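You operate a simulated robot arm through the tools that you are given. There is no shell and no other tool. Be economical: measure what you need, move in short steps, check, and stop when the job is done.

Carry out the task below with a simulated robot arm. There is one attempt and no reset: what you move stays moved.

TASK
Nest the three scoops, biggest below, and wipe up the flour.
Fine: yellow in red, green in yellow; use the orange cloth and put it back where it lay.

It is judged by the outcome, as a careful person would: the job done as asked, and still so three seconds after it is handed in. It fails if anything else is knocked over, pushed out of place, dropped, spilled or broken.

THE ROBOT
A 7-joint arm with a two-finger parallel gripper, fixed in place. Base frame: the origin is at the foot of the arm, x ahead of it, y to its left, z up; the work surface is at about z = 0. Lengths are in mm, angles in degrees, forces in N, time in s.
With the tool pointing down near the work surface it reaches from about 240 to 620 mm from the base axis. Its first joint turns from -66.0 to 66.0 degrees. Payload 2.6 kg.
Tool frame: the origin (TCP) lies between the finger pads and is the grasp point; the fingertips stand 30 mm ahead of it; z points along the fingers, y is the line along which they close. The gripper opens to 94 mm. The fingers are 28 mm wide and 10 mm thick; the gripper's body (50 by 96 mm) begins 55 mm behind the TCP.
Orientation is that of the tool frame in the base frame, as [roll, pitch, yaw] about the fixed x, y, z axes, in that order (R = Rz(yaw) Ry(pitch) Rx(roll)). With the fingers straight down and closing along the base's y, the tool's x points along the base's -x, its y along +y and its z along -z.

THE INTERFACE
- The arm moves only by the tool servo_tool. Its argument "series" is a list of rows, each an object of numbers (a shift or turn left out is 0, a gripper value left out holds the last): "tx", "ty", "tz": the shift along the tool's x, y, z in units of 200 mm (1.0 is 200 mm); "wx", "wy", "wz": the turn, a rotation vector about the tool's x, y, z in units of 180 degrees (1.0 is 180 degrees); "jaw": the gripper command, from -1 (shut) to 1 (fully open), values between in proportion. In form: [{"tx": .., "ty": .., "tz": .., "wx": .., "wy": .., "wz": .., "jaw": ..}, ...]. A call has 1 to 10 rows; each row is the pose to reach, as a shift and turn from the pose commanded when the call began, along the tool's axes at that moment. A call with a number of a shift or a turn outside -1 to 1 is refused whole. A row lasts 0.2 s, in which the tool goes at most 50 mm and 8.6 degrees; a call with a longer step from one row to the next is refused whole, and so is a gripper value outside its range. A pose out of reach is approached as far as the arm can. The call stops where the force on the tool passes 70 N (or 10 N more than at its start, if that is more) or the arm is blocked; 0.2 s more then pass. The fingers move at their own pace (about 72 mm/s each) and stop on an object; they squeeze with about 24 N. The grip force told is the motor's: it shows also when the fingers shut on nothing. Time passes only in rows, and 0.2 s behind the last, so rows that repeat a pose let the fingers close. It gives the time, the measured TCP pose, the force on the tool (base axes), the opening and the grip force at its end, in the units of the frame above (readings bear some noise), and new pictures: "show" is both (left out), scene, wrist or none.
- Cameras (640 x 400 px; columns grow to the right, rows downward): "scene" is fixed at [29.5, 424.2, 563.7]; the picture's right is [-0.81, -0.59, 0.00], its down [-0.38, 0.52, -0.76] and it looks along [0.45, -0.62, -0.65] (base axes); focal length 312 px, centre (320, 200). "wrist" rides on the gripper at [-37, 0, -58] in the tool frame; the picture's right is [0.00, -1.00, 0.00], its down [0.97, 0.00, -0.24] and it looks along [0.24, 0.00, 0.97] (tool axes); focal length 218 px, centre (320, 200).
- locate(camera, pixels): there is no depth. For up to 12 entries [column, row, z] of the newest picture of that camera ("zoom" is the newest enlarged one), the place [x, y] in the base frame at which the ray of that pixel passes the height z, good to about 2 mm, but the place of the scene camera against the robot may be out by one fixed shift of up to 12 mm in any direction. No time passes.
- zoom(camera, box): a new picture of the part [left, top, right, bottom] of that camera's present view, enlarged. No time passes.
- job_done(): hands the job in; it is judged then, once.

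Work in short steps. Measure before you move; look again where a grasp or a placing could have gone wrong, and mend it. You have 80 turns and 120 pictures in all, the two below and enlarged ones among them. Open the gripper and draw the arm clear of the work before you hand the job in, unless the task says otherwise; then end with one line.

The tools are called after "Call:" as a command line: name --argument value ..., lists and objects as JSON in quotes. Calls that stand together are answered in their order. servo_tool: Moves the arm, as the interface text tells. Its arguments: {"type":"object","properties":{"series":{"type":"array","items":{"type":"object","properties":{"tx":{"type":"number"},"ty":{"type":"number"},"tz":{"type":"number"},"wx":{"type":"number"},"wy":{"type":"number"},"wz":{"type":"number"},"jaw":{"type":"number"}}}},"show":{"type":"string","enum":["both","scene","wrist","none"]}},"required":["series"]} The other tools are called the same way: locate (camera, pixels) gives the place at which the rays of pixels pass given heights; zoom (camera, box) takes an enlarged picture of a part of a camera's view; job_done () hands the job in.

At the start:

```text
t: 0.0
ee_pos: [341.5, -41.7, 292.5]
orientation: [180.0, 0.1, 180.0]
force: [0.0, 0.3, 0.8]
gripper_width: 94.3
grip_force: 0.0
```

scene: 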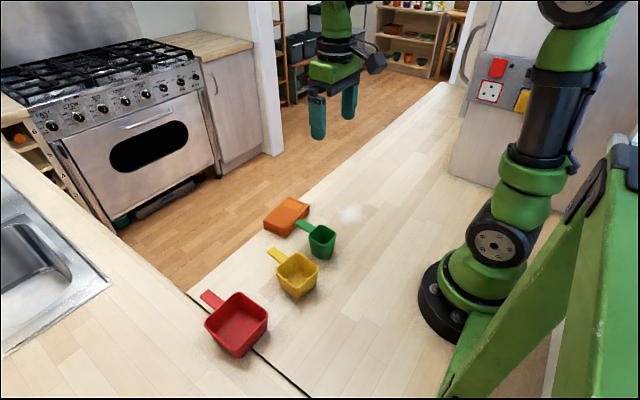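
wrist: 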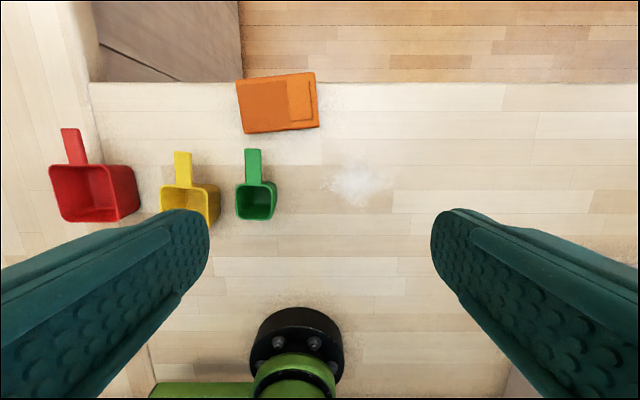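

I'll zoom on the scoops and cloth, and measure their key points in the wrist picture.

Call:
zoom --camera "wrist" --box '[40, 60, 400, 285]'

Call:
zoom --camera "scene" --box '[190, 180, 390, 370]'

Call:
locate --camera "wrist" --pixels '[[72, 129, 30], [80, 165, 30], [183, 153, 30], [255, 150, 30], [254, 182, 30], [236, 82, 10], [315, 73, 10], [319, 126, 10], [245, 133, 10], [357, 185, 0]]'

```text
1.78 times, centred on (220, 172) of wrist
```

zoom: 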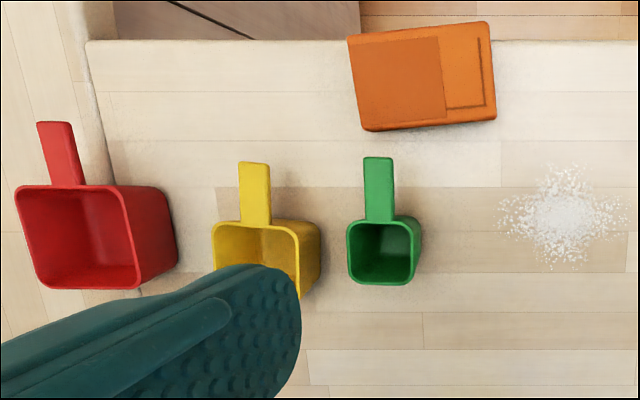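

```text
2.11 times, centred on (290, 275) of scene
```

zoom: 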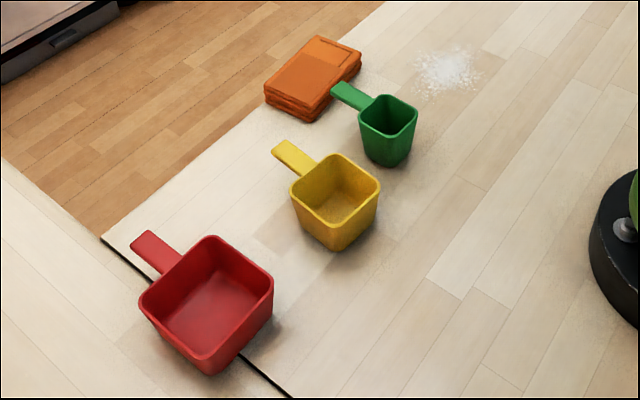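

```text
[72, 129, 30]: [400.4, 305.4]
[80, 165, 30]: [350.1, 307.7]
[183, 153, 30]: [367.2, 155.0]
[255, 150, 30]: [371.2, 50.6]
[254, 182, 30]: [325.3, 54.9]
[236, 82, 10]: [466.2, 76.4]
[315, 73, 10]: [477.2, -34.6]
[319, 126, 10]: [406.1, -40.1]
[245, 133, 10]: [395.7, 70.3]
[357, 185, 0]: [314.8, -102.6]
```

Rim heights are uncertain, so I move sideways to look straight down at the scoops.

Call:
servo_tool --series '[{"ty": 0.22, "tx": 0.05}, {"ty": 0.44, "tx": 0.1}, {"ty": 0.66, "tx": 0.15}, {"ty": 0.86, "tx": 0.2}, {"ty": 0.86, "tx": 0.2}]' --show "wrist"

```text
t: 1.2
ee_pos: [303.8, 133.7, 292.4]
orientation: [180.0, -0.1, 179.9]
force: [0.1, 0.6, -0.3]
gripper_width: 93.9
grip_force: 0.0
```

wrist: 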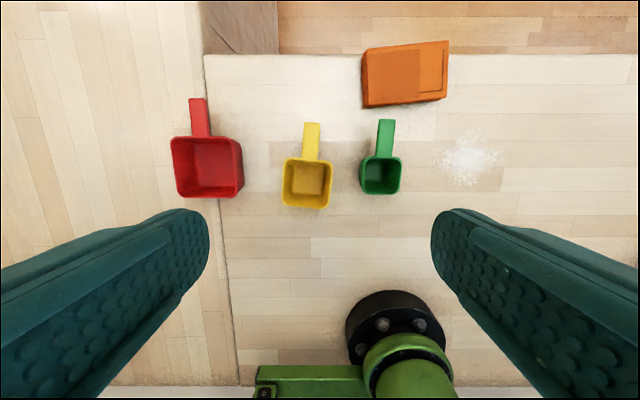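

Call:
zoom --camera "wrist" --box '[150, 80, 310, 220]'

Call:
zoom --camera "wrist" --box '[270, 100, 420, 220]'

```text
2.86 times, centred on (230, 150) of wrist
```

zoom: 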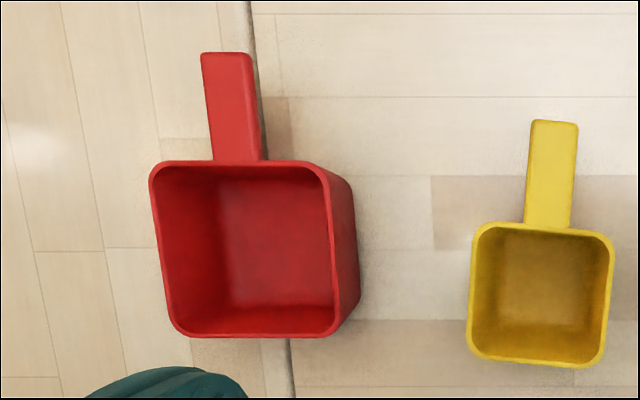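

```text
3.33 times, centred on (345, 160) of wrist
```

zoom: 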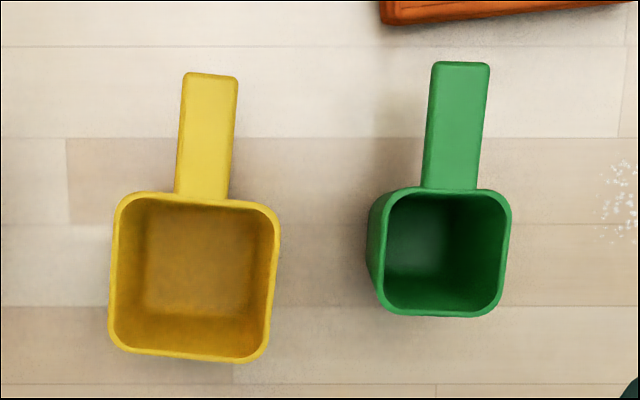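

Triangulating the two wrist views gives rims at about z=54–58: red (313,290) about 82 wide, yellow (291,151) about 67, green (306,49) about 51. The handles point along +x. I'll descend over the yellow handle for a closer look.

Call:
servo_tool --series '[{"tx": -0.05, "ty": 0.02, "tz": 0.2, "jaw": 0.2}, {"tx": -0.1, "ty": 0.05, "tz": 0.4}, {"tx": -0.17, "ty": 0.08, "tz": 0.6}, {"tx": -0.23, "ty": 0.095, "tz": 0.75}, {"tx": -0.23, "ty": 0.095, "tz": 0.75}]' --show "wrist"

```text
t: 2.4
ee_pos: [349.4, 151.6, 142.8]
orientation: [180.0, 0.0, 179.9]
force: [0.2, 0.8, -0.4]
gripper_width: 56.4
grip_force: 0.1
```

wrist: 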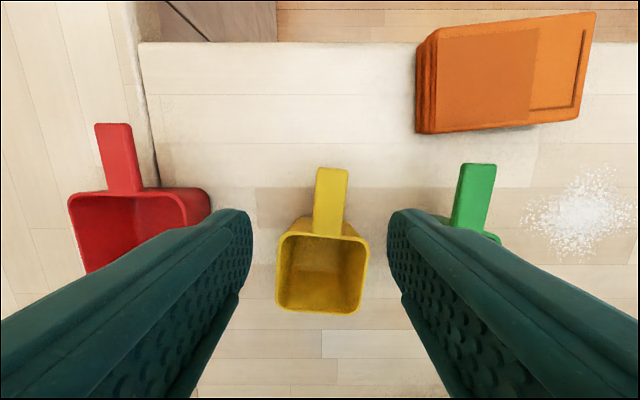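

Call:
zoom --camera "wrist" --box '[250, 150, 410, 330]'

Call:
zoom --camera "scene" --box '[190, 180, 390, 370]'

```text
2.22 times, centred on (330, 240) of wrist
```

zoom: 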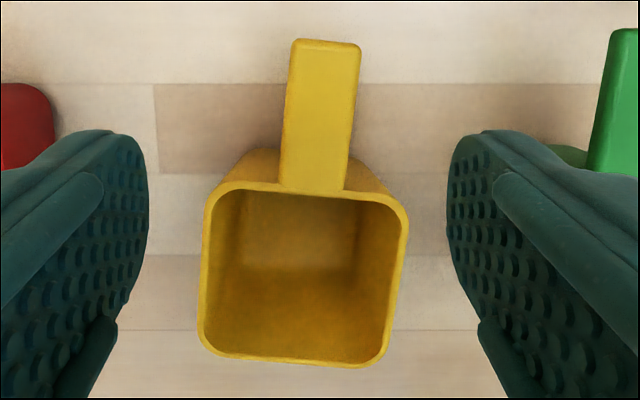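

```text
2.11 times, centred on (290, 275) of scene
```

zoom: 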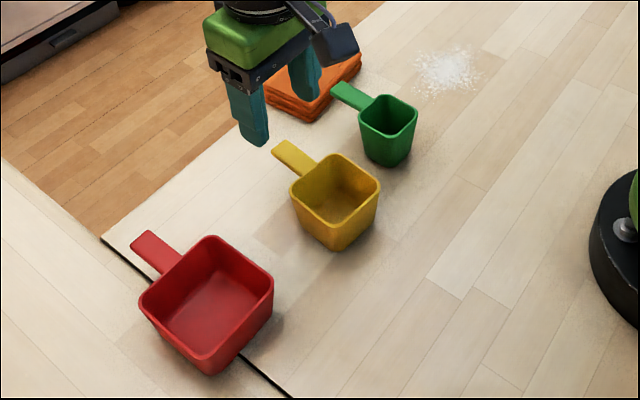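

Yellow handle: top at z≈51, axis from (323,147) to (370,143), yaw about -5°. I grip it with only the fingertips so they stay clear of the red handle later.

Call:
servo_tool --series '[{"tx": -0.022, "ty": -0.035, "tz": 0.1, "wz": 0.026}, {"tx": -0.022, "ty": -0.035, "tz": 0.25, "wz": 0.026}, {"tx": -0.022, "ty": -0.035, "tz": 0.37, "wz": 0.026}, {"tx": -0.022, "ty": -0.035, "tz": 0.37, "wz": 0.026}]' --show "both"

```text
t: 3.4
ee_pos: [353.1, 145.8, 69.3]
orientation: [180.0, 0.0, 175.3]
force: [0.6, -0.1, -0.2]
gripper_width: 56.6
grip_force: 0.0
```

scene: 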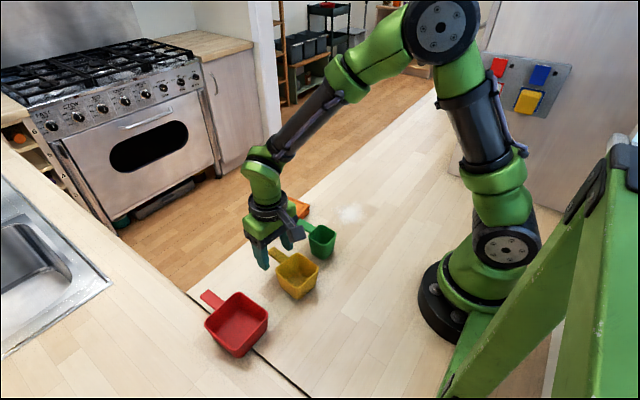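
wrist: 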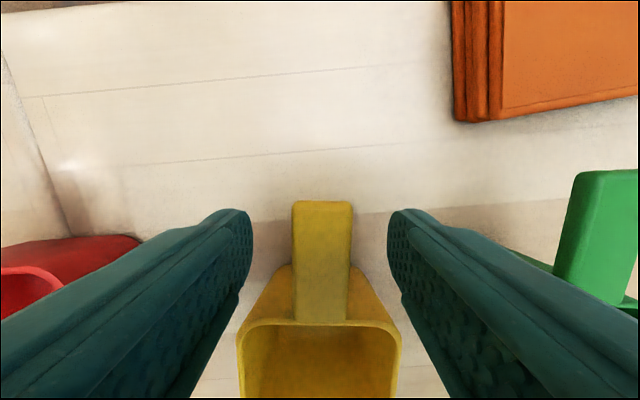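

The handle is centred between the fingers (cols 293–352). Closing.

Call:
servo_tool --series '[{"jaw": -0.3}, {"jaw": -1}, {"jaw": -1}, {"jaw": -1}]' --show "wrist"

Call:
servo_tool --series '[{"tz": -0.05}, {"tz": -0.1}, {"tz": -0.1}]' --show "both"

```text
t: 4.4
ee_pos: [354.0, 145.1, 68.2]
orientation: [180.0, 0.0, 175.3]
force: [-0.6, -0.4, 0.1]
gripper_width: 20.8
grip_force: 24.2
```

wrist: 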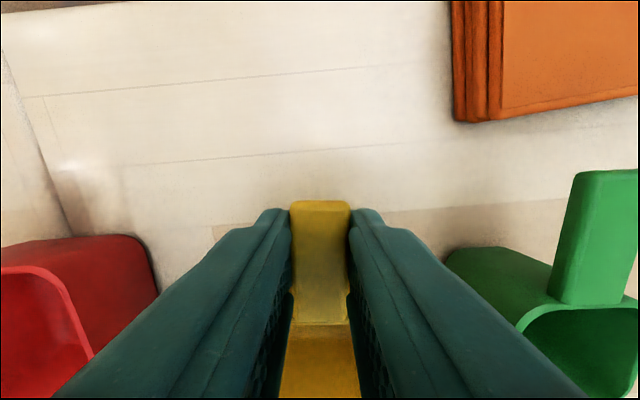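

```text
t: 5.2
ee_pos: [353.0, 142.5, 87.6]
orientation: [180.0, 0.0, 175.4]
force: [-0.3, 0.2, 0.7]
gripper_width: 0.1
grip_force: 24.3
```

scene: 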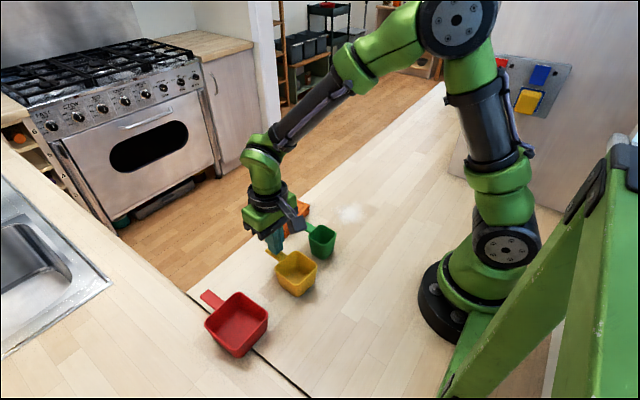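
wrist: 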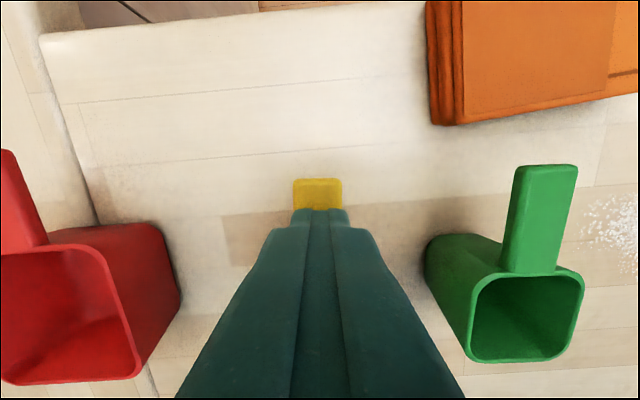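

The fingertip grip slipped off and the scoop stayed in place. I reopen and grip about 11 mm deeper.

Call:
servo_tool --series '[{"jaw": 0.2}, {"jaw": 0.2}, {"jaw": 0.2}, {"tz": 0.08, "jaw": 0.2}, {"tz": 0.155}, {"tz": 0.155}, {"tz": 0.155, "jaw": -1}, {"tz": 0.155, "jaw": -1}, {"tz": 0.155, "jaw": -1}, {"tz": 0.155, "jaw": -1}]' --show "wrist"

Call:
servo_tool --series '[{"tz": -0.05}, {"tz": -0.1}, {"tz": -0.1}]' --show "both"

```text
t: 7.4
ee_pos: [352.1, 144.6, 55.7]
orientation: [-180.0, 0.0, 175.3]
force: [0.1, -0.6, -0.7]
gripper_width: 25.3
grip_force: 24.0
```

wrist: 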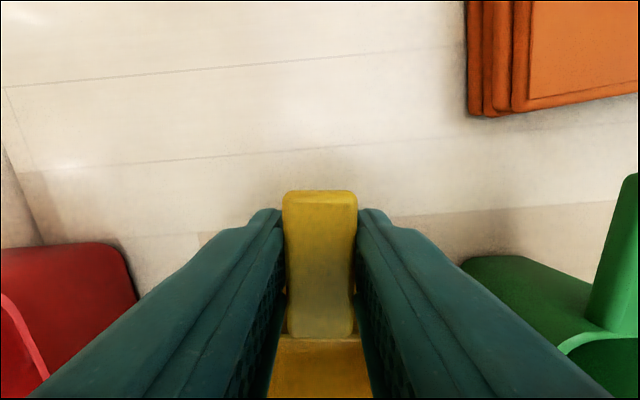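

```text
t: 8.2
ee_pos: [351.2, 143.5, 76.3]
orientation: [-179.9, -0.1, 175.3]
force: [0.0, 0.6, -0.7]
gripper_width: 25.3
grip_force: 24.1
```

scene: 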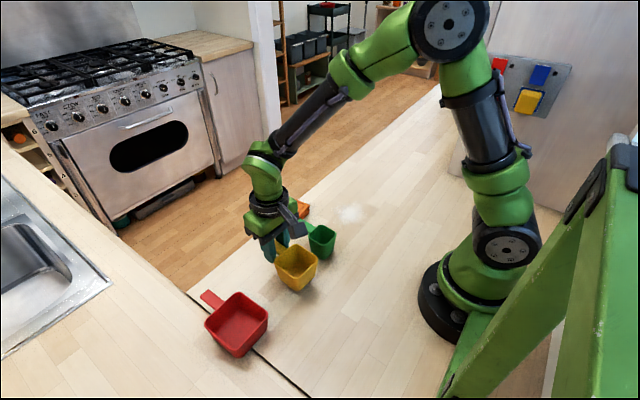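
wrist: 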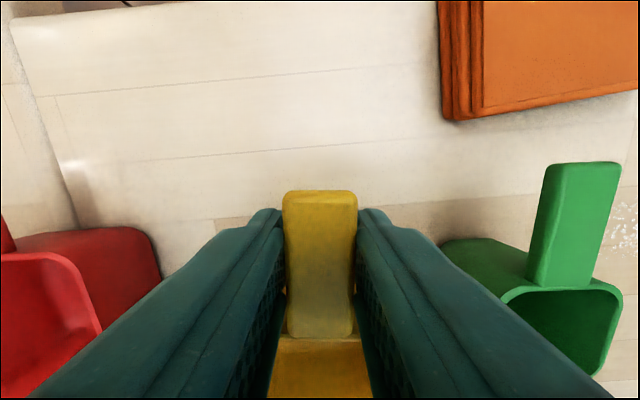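

Firmly held now (25.3 mm opening) and it lifts level. Raising to clear the red rim and moving part way toward red to measure it.

Call:
servo_tool --series '[{"tz": -0.15}, {"tz": -0.3}, {"tz": -0.45}, {"tz": -0.45, "ty": 0.1}, {"tz": -0.45, "ty": 0.3}, {"tz": -0.45, "ty": 0.4}, {"tz": -0.45, "ty": 0.4}]' --show "both"

```text
t: 9.8
ee_pos: [357.9, 222.2, 168.4]
orientation: [180.0, 0.0, 175.3]
force: [0.6, 0.1, -0.8]
gripper_width: 25.7
grip_force: 23.8
```

scene: 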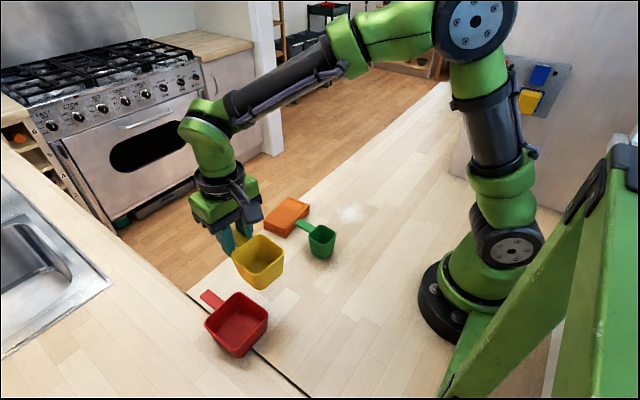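
wrist: 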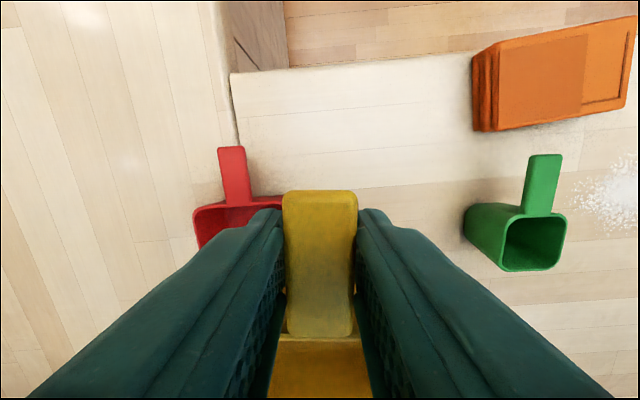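

Call:
zoom --camera "wrist" --box '[180, 130, 300, 250]'

Call:
locate --camera "wrist" --pixels '[[231, 148, 52], [237, 201, 52], [231, 148, 46], [237, 201, 46], [195, 212, 52]]'

```text
3.33 times, centred on (240, 190) of wrist
```

zoom: 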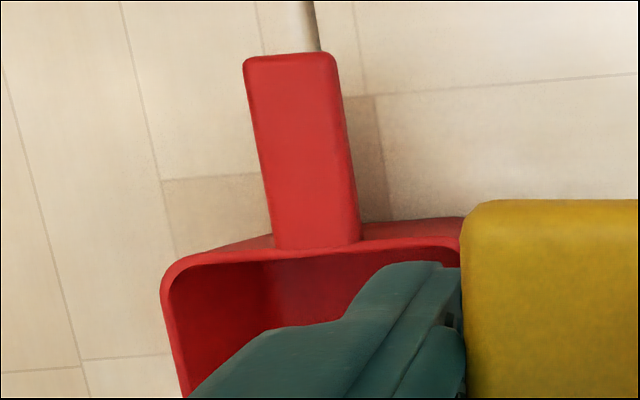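

```text
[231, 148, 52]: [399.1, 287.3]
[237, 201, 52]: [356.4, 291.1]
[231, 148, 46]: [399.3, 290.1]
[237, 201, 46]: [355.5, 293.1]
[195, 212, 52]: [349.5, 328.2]
```

Red: handle axis from about (399,288) to (354,290), centre about (312,290.5), yaw about -2.5°. The yellow cup's centre sits about 58 mm behind the TCP, so I hover with the TCP at (370,288).

Call:
servo_tool --series '[{"tx": -0.013, "ty": 0.16, "wz": -0.006}, {"tx": -0.026, "ty": 0.326, "wz": -0.012}, {"tx": -0.026, "ty": 0.326, "wz": -0.012}, {"tx": -0.026, "ty": 0.326, "wz": -0.012}]' --show "both"

Call:
zoom --camera "scene" --box '[170, 220, 310, 370]'

```text
t: 10.8
ee_pos: [367.9, 288.6, 165.6]
orientation: [-179.9, -0.2, 177.4]
force: [-0.7, -0.2, 0.1]
gripper_width: 25.6
grip_force: 24.0
```

scene: 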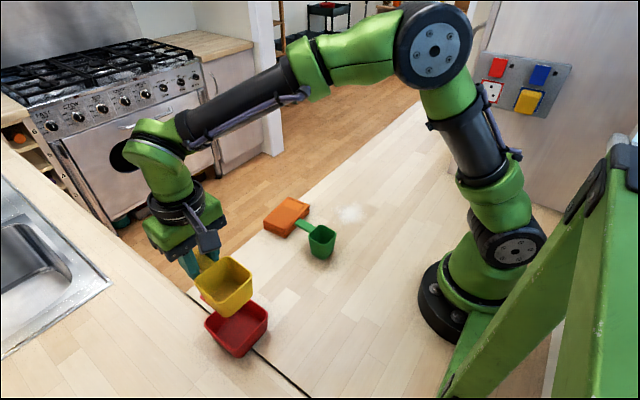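
wrist: 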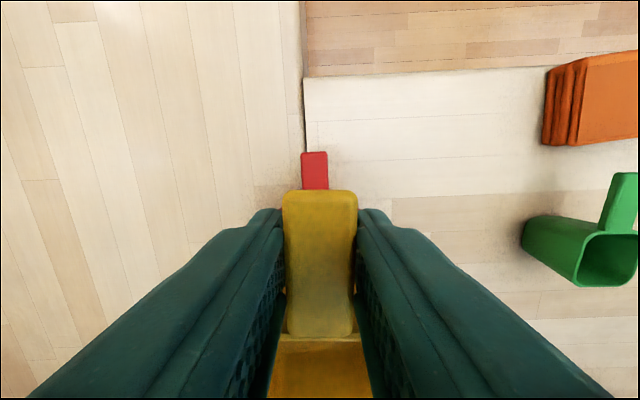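

```text
2.67 times, centred on (240, 295) of scene
```

zoom: 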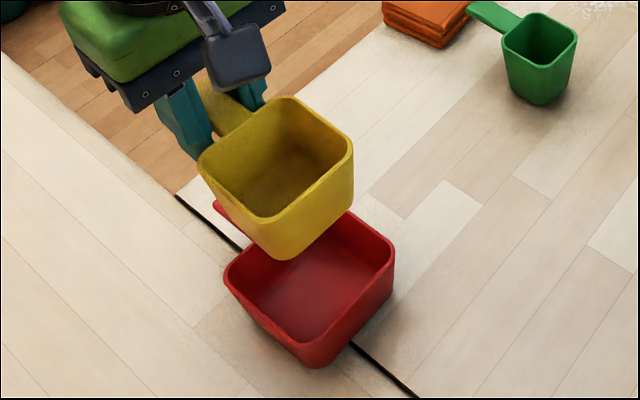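

Call:
zoom --camera "wrist" --box '[270, 130, 370, 200]'

```text
5.71 times, centred on (320, 165) of wrist
```

zoom: 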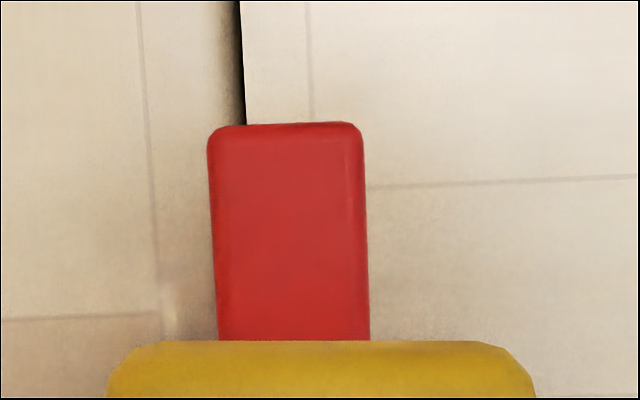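

Call:
locate --camera "scene" --pixels '[[194.7, 281.9, 164], [252, 279.3, 164], [228.8, 256.4, 164], [219.4, 301.4, 164], [204, 323.1, 52], [267.7, 315.6, 52], [237, 350, 52]]'

```text
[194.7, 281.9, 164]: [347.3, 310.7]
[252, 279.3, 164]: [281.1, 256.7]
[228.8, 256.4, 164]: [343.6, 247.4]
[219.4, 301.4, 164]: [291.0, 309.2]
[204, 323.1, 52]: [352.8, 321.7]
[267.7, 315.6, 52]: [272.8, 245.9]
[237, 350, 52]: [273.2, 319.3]
```

Both cameras agree on alignment to within about 2 mm. I add small corrections (+1 mm y, +1.5° yaw) and lower to just above the red rim.

Call:
servo_tool --series '[{"ty": 0.006, "tz": 0.1, "wz": -0.008}, {"ty": 0.006, "tz": 0.2, "wz": -0.008}, {"ty": 0.006, "tz": 0.24, "wz": -0.008}, {"ty": 0.006, "tz": 0.24, "wz": -0.008}]' --show "both"

Call:
zoom --camera "scene" --box '[170, 240, 310, 370]'

```text
t: 11.8
ee_pos: [367.4, 288.4, 120.3]
orientation: [-179.9, 0.0, 178.9]
force: [-0.2, 0.5, -0.3]
gripper_width: 25.7
grip_force: 24.3
```

scene: 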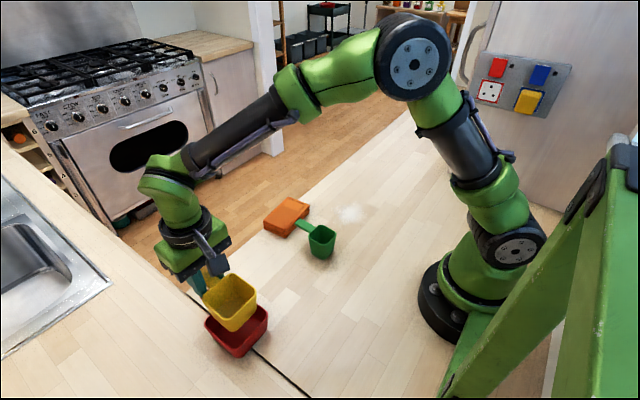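
wrist: 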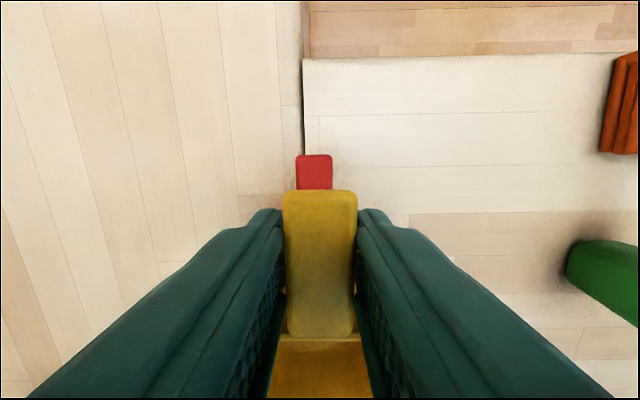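

```text
3.08 times, centred on (240, 305) of scene
```

zoom: 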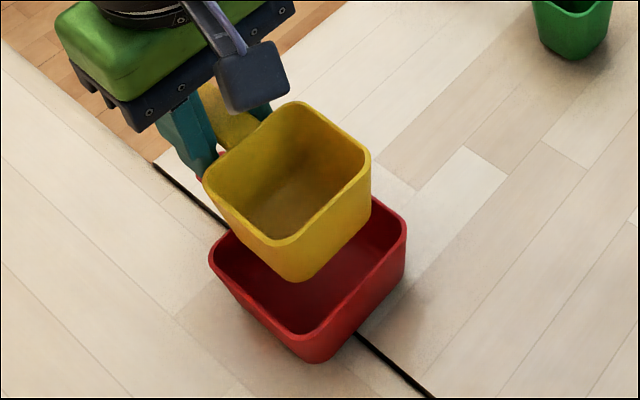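

The red handle tip shows about 3 mm to +y of the tool axis, and red is about 2 mm further along +x. I correct that and lower partway into red.

Call:
servo_tool --series '[{"ty": 0.01, "tx": -0.007}, {"ty": 0.01, "tx": -0.007, "tz": 0.08}, {"ty": 0.01, "tx": -0.007, "tz": 0.14}, {"ty": 0.01, "tx": -0.007, "tz": 0.14}]' --show "both"

Call:
zoom --camera "scene" --box '[170, 240, 310, 370]'

```text
t: 12.8
ee_pos: [369.8, 290.2, 91.0]
orientation: [-180.0, 0.0, 179.0]
force: [-0.4, 0.5, -0.7]
gripper_width: 25.6
grip_force: 23.9
```

scene: 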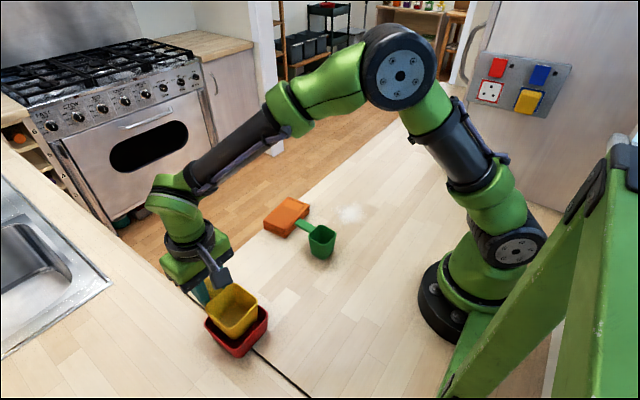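
wrist: 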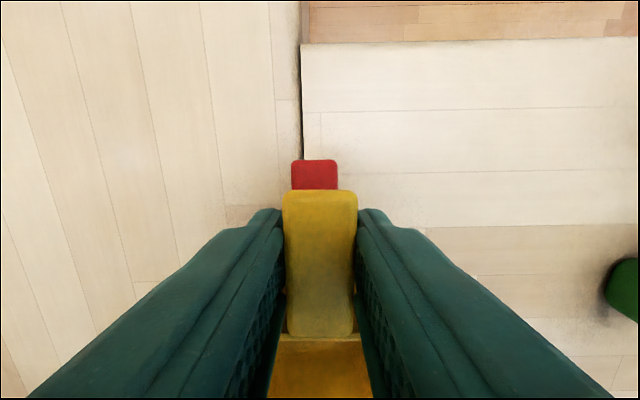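

```text
3.08 times, centred on (240, 305) of scene
```

zoom: 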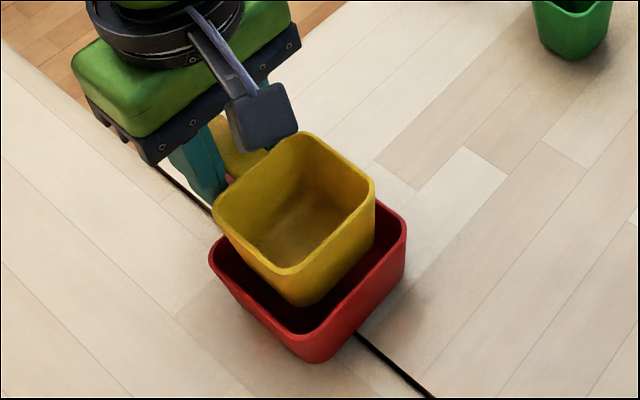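

Yellow is entering red cleanly. The red handle (cols 291–337) is about the same width as yellow's and sits 2.7 mm to +y. I centre on it so the fingers can straddle it, then lower in small steps.

Call:
servo_tool --series '[{"ty": 0.013}, {"ty": 0.013, "tz": 0.025}, {"ty": 0.013, "tz": 0.045}, {"ty": 0.013, "tz": 0.045}]' --show "wrist"

Call:
zoom --camera "scene" --box '[170, 240, 310, 370]'

Call:
zoom --camera "wrist" --box '[270, 140, 370, 210]'

```text
t: 13.8
ee_pos: [370.3, 292.4, 83.4]
orientation: [-180.0, 0.0, 179.0]
force: [0.5, -0.5, -0.6]
gripper_width: 25.7
grip_force: 23.9
```

wrist: 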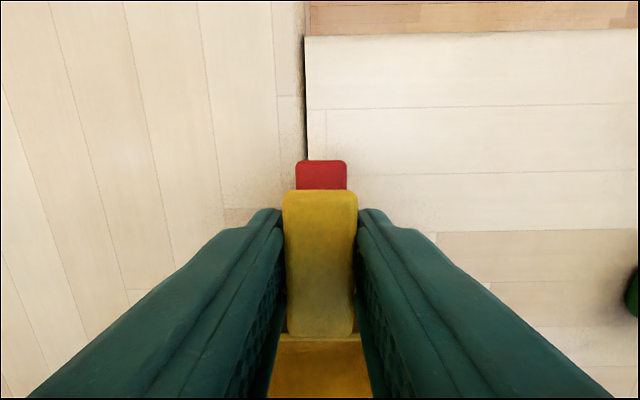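

```text
3.08 times, centred on (240, 305) of scene
```

zoom: 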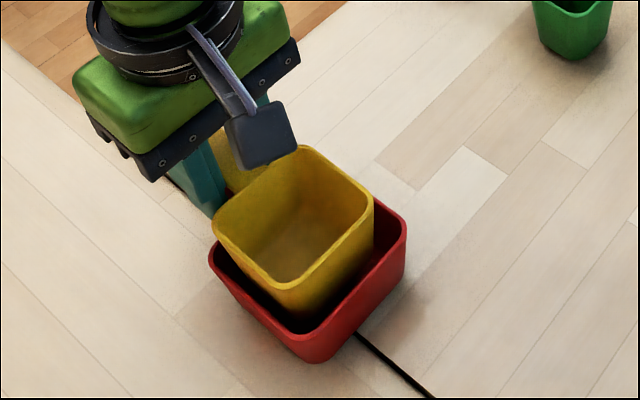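

```text
5.71 times, centred on (320, 175) of wrist
```

zoom: 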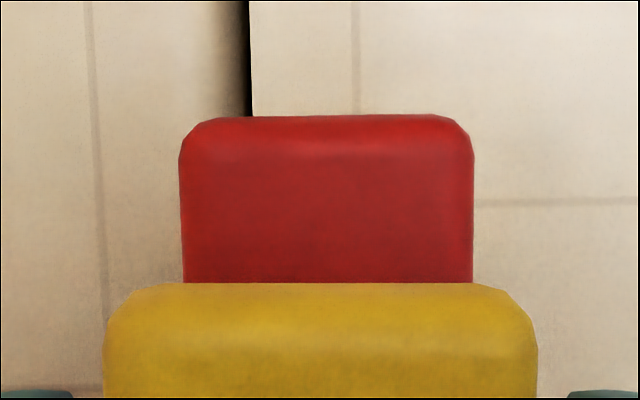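

Handles are now in line (red mid col 321.3, yellow 320). Lowering in small steps, watching the force.

Call:
servo_tool --series '[{"tz": 0.015}, {"tz": 0.03}, {"tz": 0.045}, {"tz": 0.045}]' --show "wrist"

Call:
zoom --camera "scene" --box '[170, 240, 310, 370]'

```text
t: 14.8
ee_pos: [369.9, 295.1, 73.0]
orientation: [180.0, 0.0, 178.9]
force: [-0.3, -0.2, -0.2]
gripper_width: 25.5
grip_force: 24.2
```

wrist: 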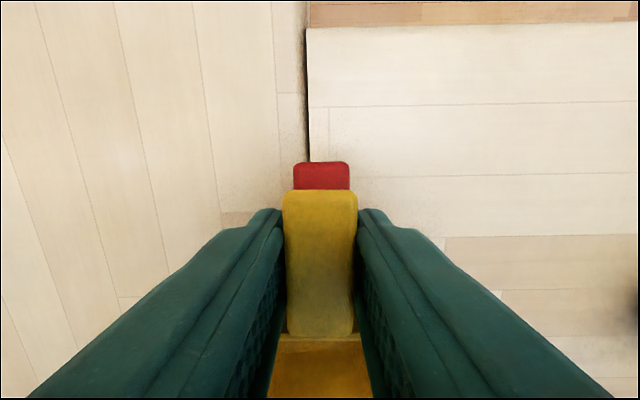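

```text
3.08 times, centred on (240, 305) of scene
```

zoom: 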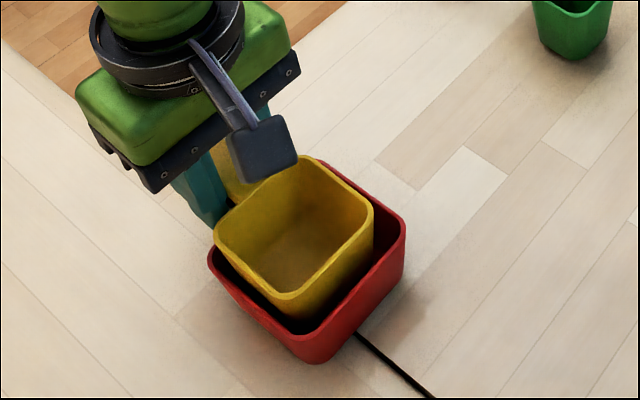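

No contact force; the fingers straddle the red handle. The scene shows the gap is larger on the -x side, so I shift 3 mm to -x and keep lowering.

Call:
servo_tool --series '[{"tx": 0.015}, {"tx": 0.015, "tz": 0.015}, {"tx": 0.015, "tz": 0.03}, {"tx": 0.015, "tz": 0.03}]' --show "wrist"

Call:
zoom --camera "scene" --box '[170, 240, 310, 370]'

```text
t: 15.8
ee_pos: [367.4, 291.7, 67.8]
orientation: [-180.0, 0.1, 178.9]
force: [-0.2, 0.5, -0.6]
gripper_width: 25.5
grip_force: 23.9
```

wrist: 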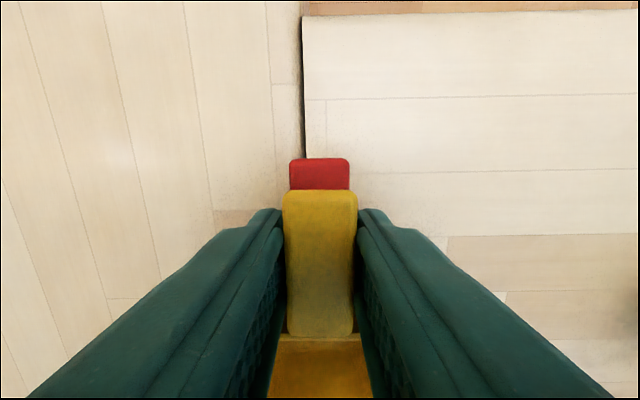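

```text
3.08 times, centred on (240, 305) of scene
```

zoom: 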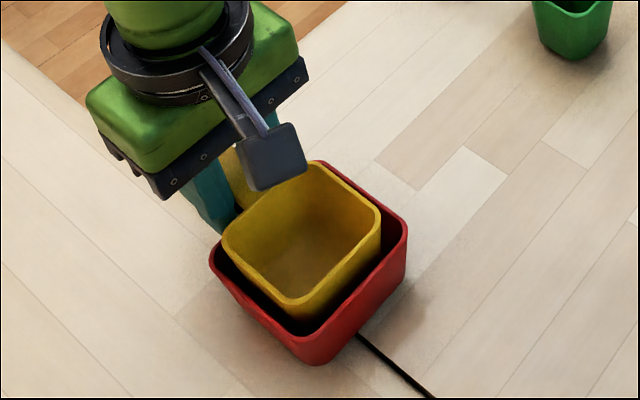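

Call:
servo_tool --series '[{"tz": 0.015, "ty": -0.005}, {"tz": 0.03, "ty": -0.005}, {"tz": 0.04, "ty": -0.005}, {"tz": 0.04, "ty": -0.005}]' --show "wrist"

Call:
zoom --camera "scene" --box '[170, 240, 310, 370]'

```text
t: 16.8
ee_pos: [366.7, 292.0, 59.5]
orientation: [-179.9, -0.1, 178.9]
force: [-0.7, 0.3, -1.2]
gripper_width: 25.4
grip_force: 23.4
```

wrist: 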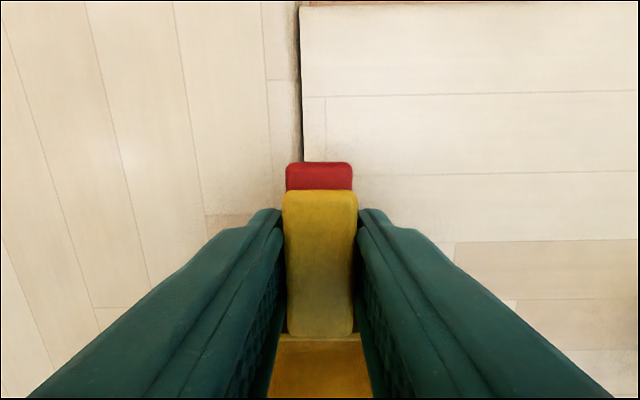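

```text
3.08 times, centred on (240, 305) of scene
```

zoom: 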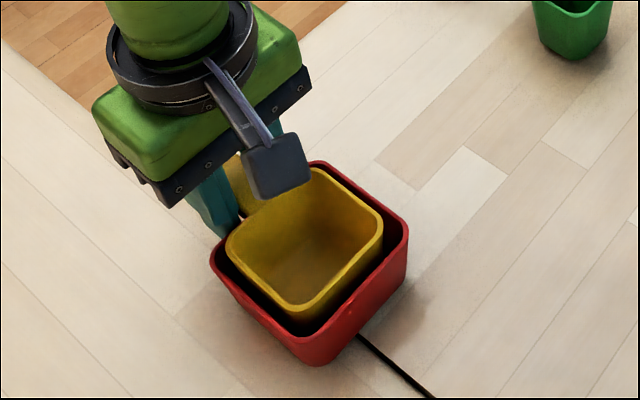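

Call:
servo_tool --series '[{"tz": 0.01}, {"tz": 0.02}, {"tz": 0.02}]' --show "none"

Call:
zoom --camera "scene" --box '[170, 240, 310, 370]'

```text
t: 17.6
ee_pos: [367.8, 292.8, 56.7]
orientation: [179.9, 0.3, 178.9]
force: [5.7, -0.3, 18.7]
gripper_width: 26.0
grip_force: 24.0
```

```text
3.08 times, centred on (240, 305) of scene
```

zoom: 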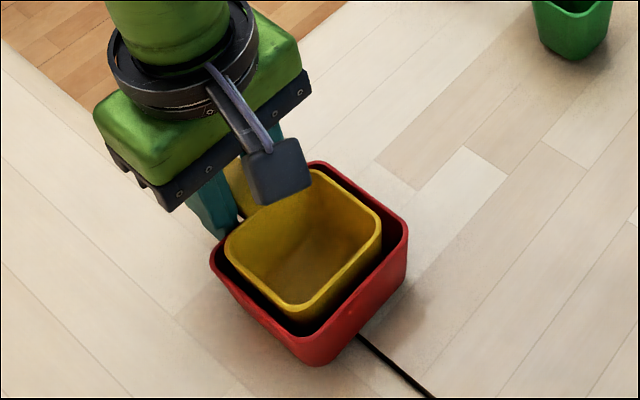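

Contact (18.7 N), so it is seated. I ease off 1 mm, open modestly, and rise straight up.

Call:
servo_tool --series '[{"tz": -0.006}, {"tz": -0.006, "jaw": 0}, {"tz": -0.006, "jaw": 0}, {"tz": -0.15, "jaw": 0}, {"tz": -0.35, "jaw": 0}, {"tz": -0.5}, {"tz": -0.5}]' --show "both"

Call:
zoom --camera "scene" --box '[170, 240, 310, 370]'

```text
t: 19.2
ee_pos: [367.1, 292.1, 155.2]
orientation: [-180.0, 0.0, 178.9]
force: [-0.4, -1.1, 0.8]
gripper_width: 46.9
grip_force: 0.0
```

scene: 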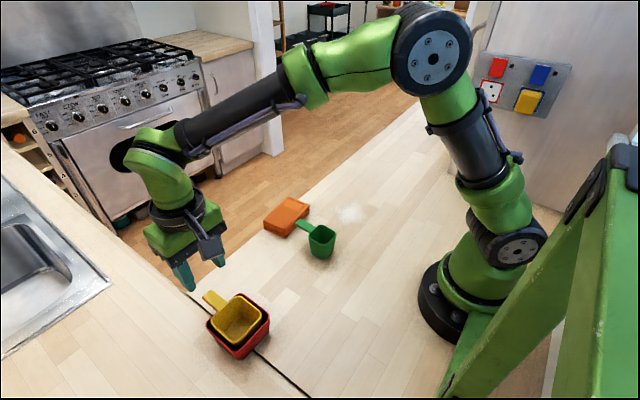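
wrist: 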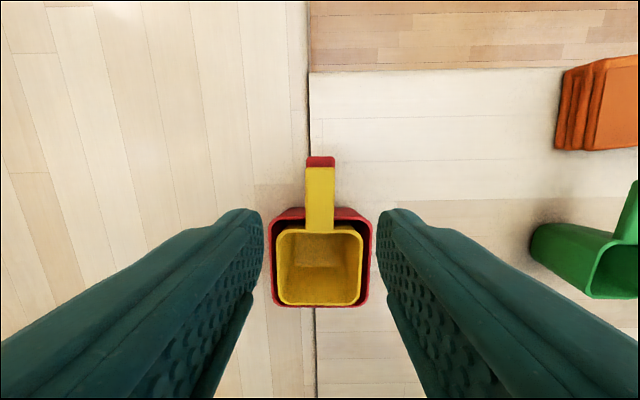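

```text
3.08 times, centred on (240, 305) of scene
```

zoom: 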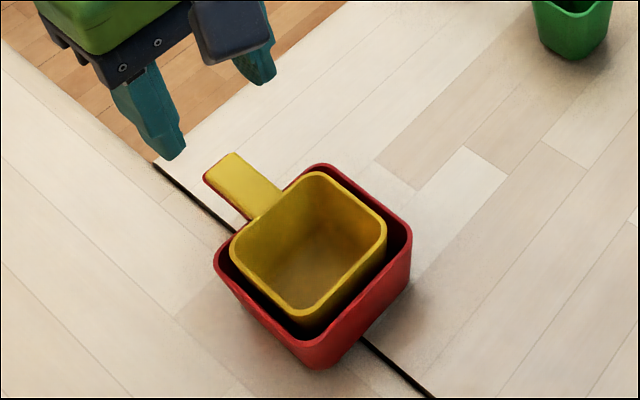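

Yellow sits level in red with handles in line. Next I move over the green handle, at about (350,47).

Call:
servo_tool --series '[{"ty": -0.22, "tx": 0.0}, {"ty": -0.44, "tx": 0.02}, {"ty": -0.66, "tx": 0.04}, {"ty": -0.88, "tx": 0.06}]' --show "none"

Call:
servo_tool --series '[{"ty": -0.17, "jaw": 0.2}, {"ty": -0.34, "tz": 0.05, "wz": -0.006}, {"ty": -0.34, "tz": 0.1, "wz": -0.006}, {"ty": -0.34, "tz": 0.1, "wz": -0.006}]' --show "wrist"

Call:
zoom --camera "wrist" --box '[240, 130, 400, 320]'

```text
t: 20.2
ee_pos: [352.3, 115.0, 156.0]
orientation: [-180.0, 0.0, 179.0]
force: [0.5, 0.2, -0.3]
gripper_width: 46.8
grip_force: 0.1
```

```text
t: 21.2
ee_pos: [349.0, 49.6, 135.1]
orientation: [180.0, 0.0, 179.9]
force: [0.2, -0.4, 0.2]
gripper_width: 56.5
grip_force: 0.0
```

wrist: 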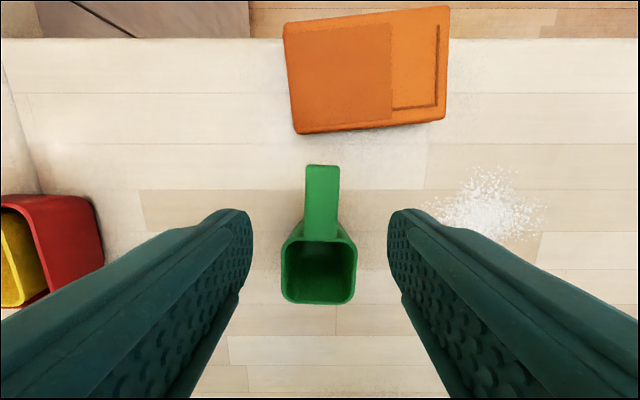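

```text
2.11 times, centred on (320, 225) of wrist
```

zoom: 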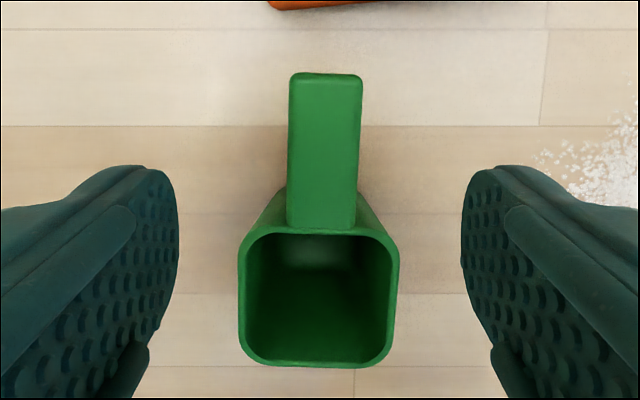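

Green handle: mid col about 321.5, yaw about -1.7°, tip 25 mm ahead of the TCP. Descending to z≈58 and closing.

Call:
servo_tool --series '[{"ty": -0.005, "tz": 0.15, "wz": 0.009}, {"ty": -0.005, "tz": 0.3, "wz": 0.009}, {"ty": -0.005, "tz": 0.385, "wz": 0.009}, {"ty": -0.005, "tz": 0.385, "wz": 0.009}, {"ty": -0.005, "tz": 0.385, "wz": 0.009, "jaw": -1}, {"ty": -0.005, "tz": 0.385, "wz": 0.009, "jaw": -1}, {"ty": -0.005, "tz": 0.385, "wz": 0.009, "jaw": -1}, {"ty": -0.005, "tz": 0.385, "wz": 0.009, "jaw": -1}]' --show "wrist"

Call:
servo_tool --series '[{"tz": -0.05}, {"tz": -0.1}, {"tz": -0.1}]' --show "both"

```text
t: 23.0
ee_pos: [349.8, 49.1, 59.0]
orientation: [180.0, 0.1, 178.4]
force: [0.6, 0.8, 1.1]
gripper_width: 25.6
grip_force: 23.9
```

wrist: 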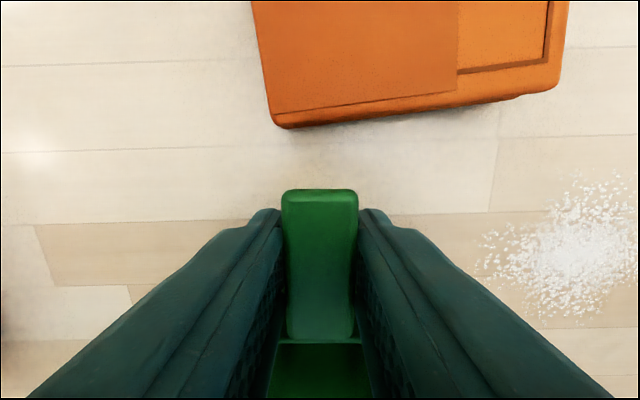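

```text
t: 23.8
ee_pos: [350.0, 47.7, 79.1]
orientation: [180.0, 0.0, 178.3]
force: [0.1, -0.1, -1.4]
gripper_width: 25.7
grip_force: 24.1
```

scene: 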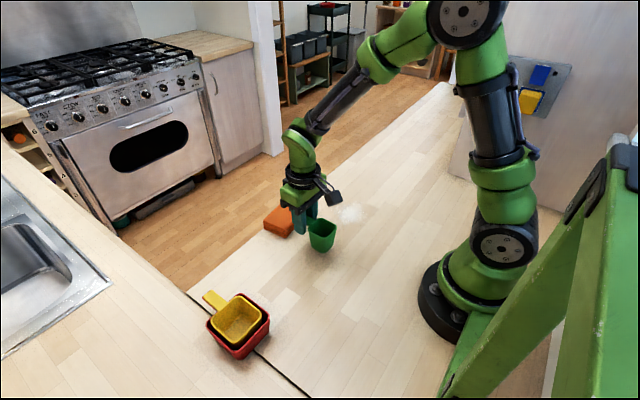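
wrist: 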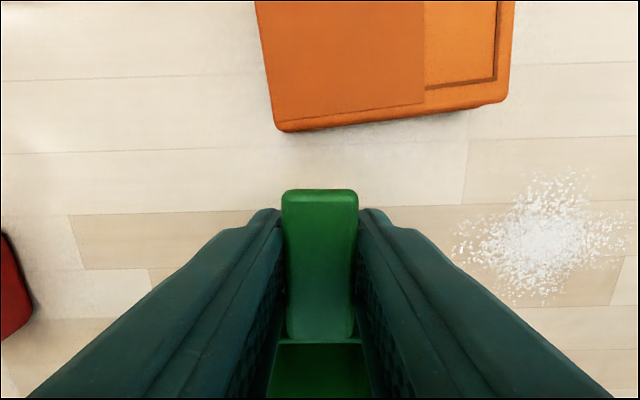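

Green is held firmly in the same grip position. Lifting and carrying it over the stack (TCP target about (359.5,292)).

Call:
servo_tool --series '[{"tz": -0.2}, {"tz": -0.4}, {"tz": -0.45, "ty": 0.2}, {"tz": -0.45, "ty": 0.42}, {"tz": -0.45, "ty": 0.64}, {"tz": -0.45, "ty": 0.86}, {"tz": -0.45, "ty": 0.86}]' --show "none"

Call:
servo_tool --series '[{"ty": 0.18, "tx": -0.007}, {"ty": 0.361, "tx": -0.0135, "wz": -0.003}, {"ty": 0.361, "tx": -0.0135, "wz": -0.003}, {"ty": 0.361, "tx": -0.0135, "wz": -0.003}]' --show "both"

Call:
zoom --camera "wrist" --box '[270, 130, 370, 200]'

Call:
zoom --camera "scene" --box '[170, 240, 310, 370]'

```text
t: 25.4
ee_pos: [360.2, 219.5, 169.6]
orientation: [180.0, 0.0, 178.3]
force: [0.1, -1.0, -0.7]
gripper_width: 25.5
grip_force: 24.0
```

```text
t: 26.4
ee_pos: [362.9, 288.9, 168.6]
orientation: [-180.0, 0.0, 178.9]
force: [1.0, -0.6, -0.6]
gripper_width: 25.6
grip_force: 23.2
```

scene: 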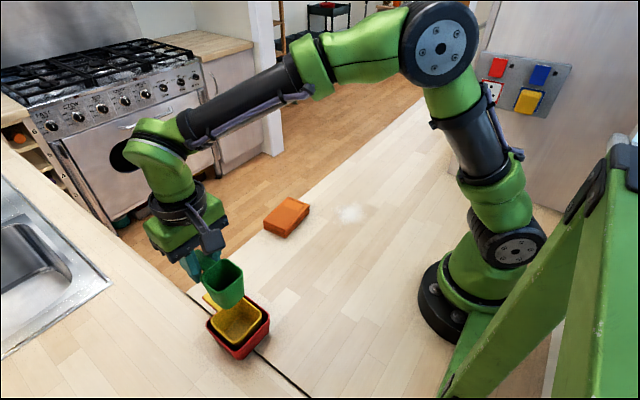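
wrist: 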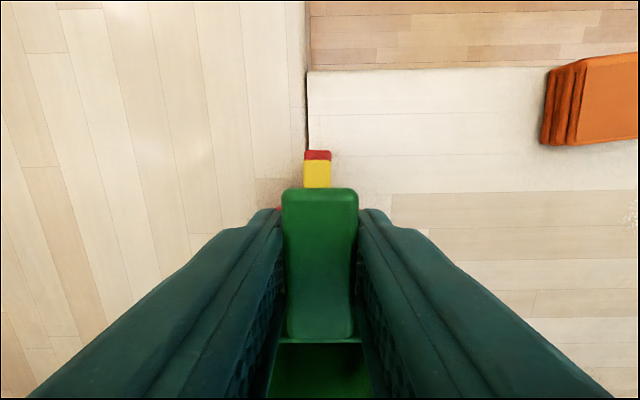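

```text
5.71 times, centred on (320, 165) of wrist
```

zoom: 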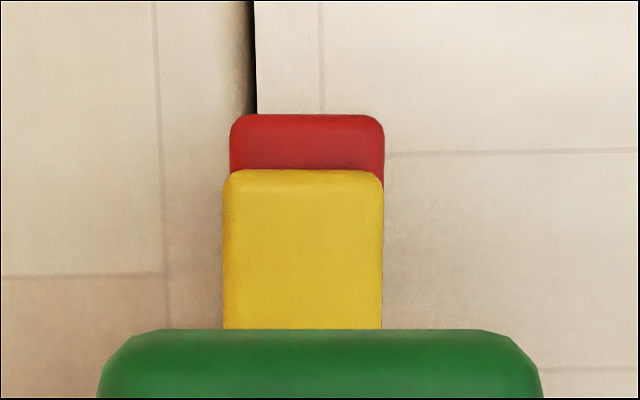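

```text
3.08 times, centred on (240, 305) of scene
```

zoom: 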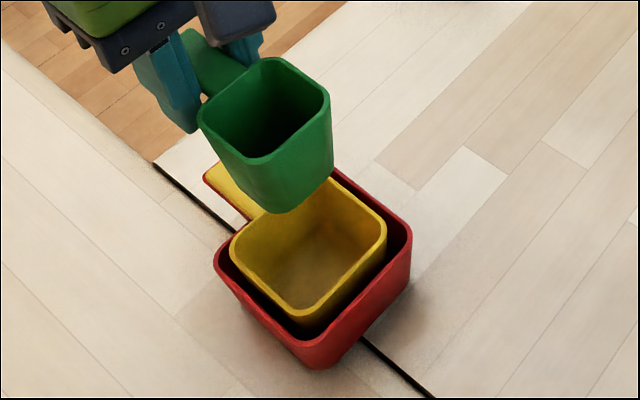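

Offset of yellow's handle is +2.4 mm in y, parallel. I shift +2.4 mm y and -4.5 mm x and descend to just above yellow's rim.

Call:
servo_tool --series '[{"ty": 0.012, "tx": 0.022, "tz": 0.1}, {"ty": 0.012, "tx": 0.022, "tz": 0.2}, {"ty": 0.012, "tx": 0.022, "tz": 0.25}, {"ty": 0.012, "tx": 0.022, "tz": 0.25}]' --show "none"

Call:
zoom --camera "wrist" --box '[270, 130, 370, 200]'

Call:
zoom --camera "scene" --box '[170, 240, 310, 370]'

```text
t: 27.4
ee_pos: [357.7, 293.3, 119.4]
orientation: [-179.9, 0.1, 178.9]
force: [-1.8, -0.3, -1.0]
gripper_width: 25.6
grip_force: 23.7
```

```text
5.71 times, centred on (320, 165) of wrist
```

zoom: 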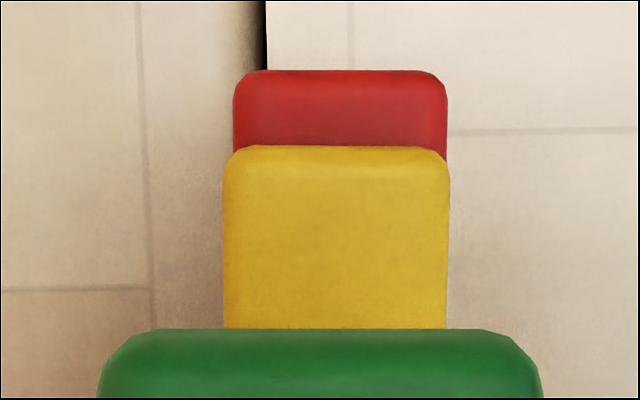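

```text
3.08 times, centred on (240, 305) of scene
```

zoom: 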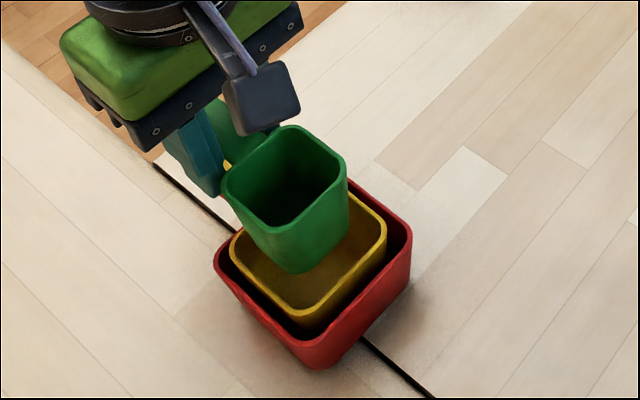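

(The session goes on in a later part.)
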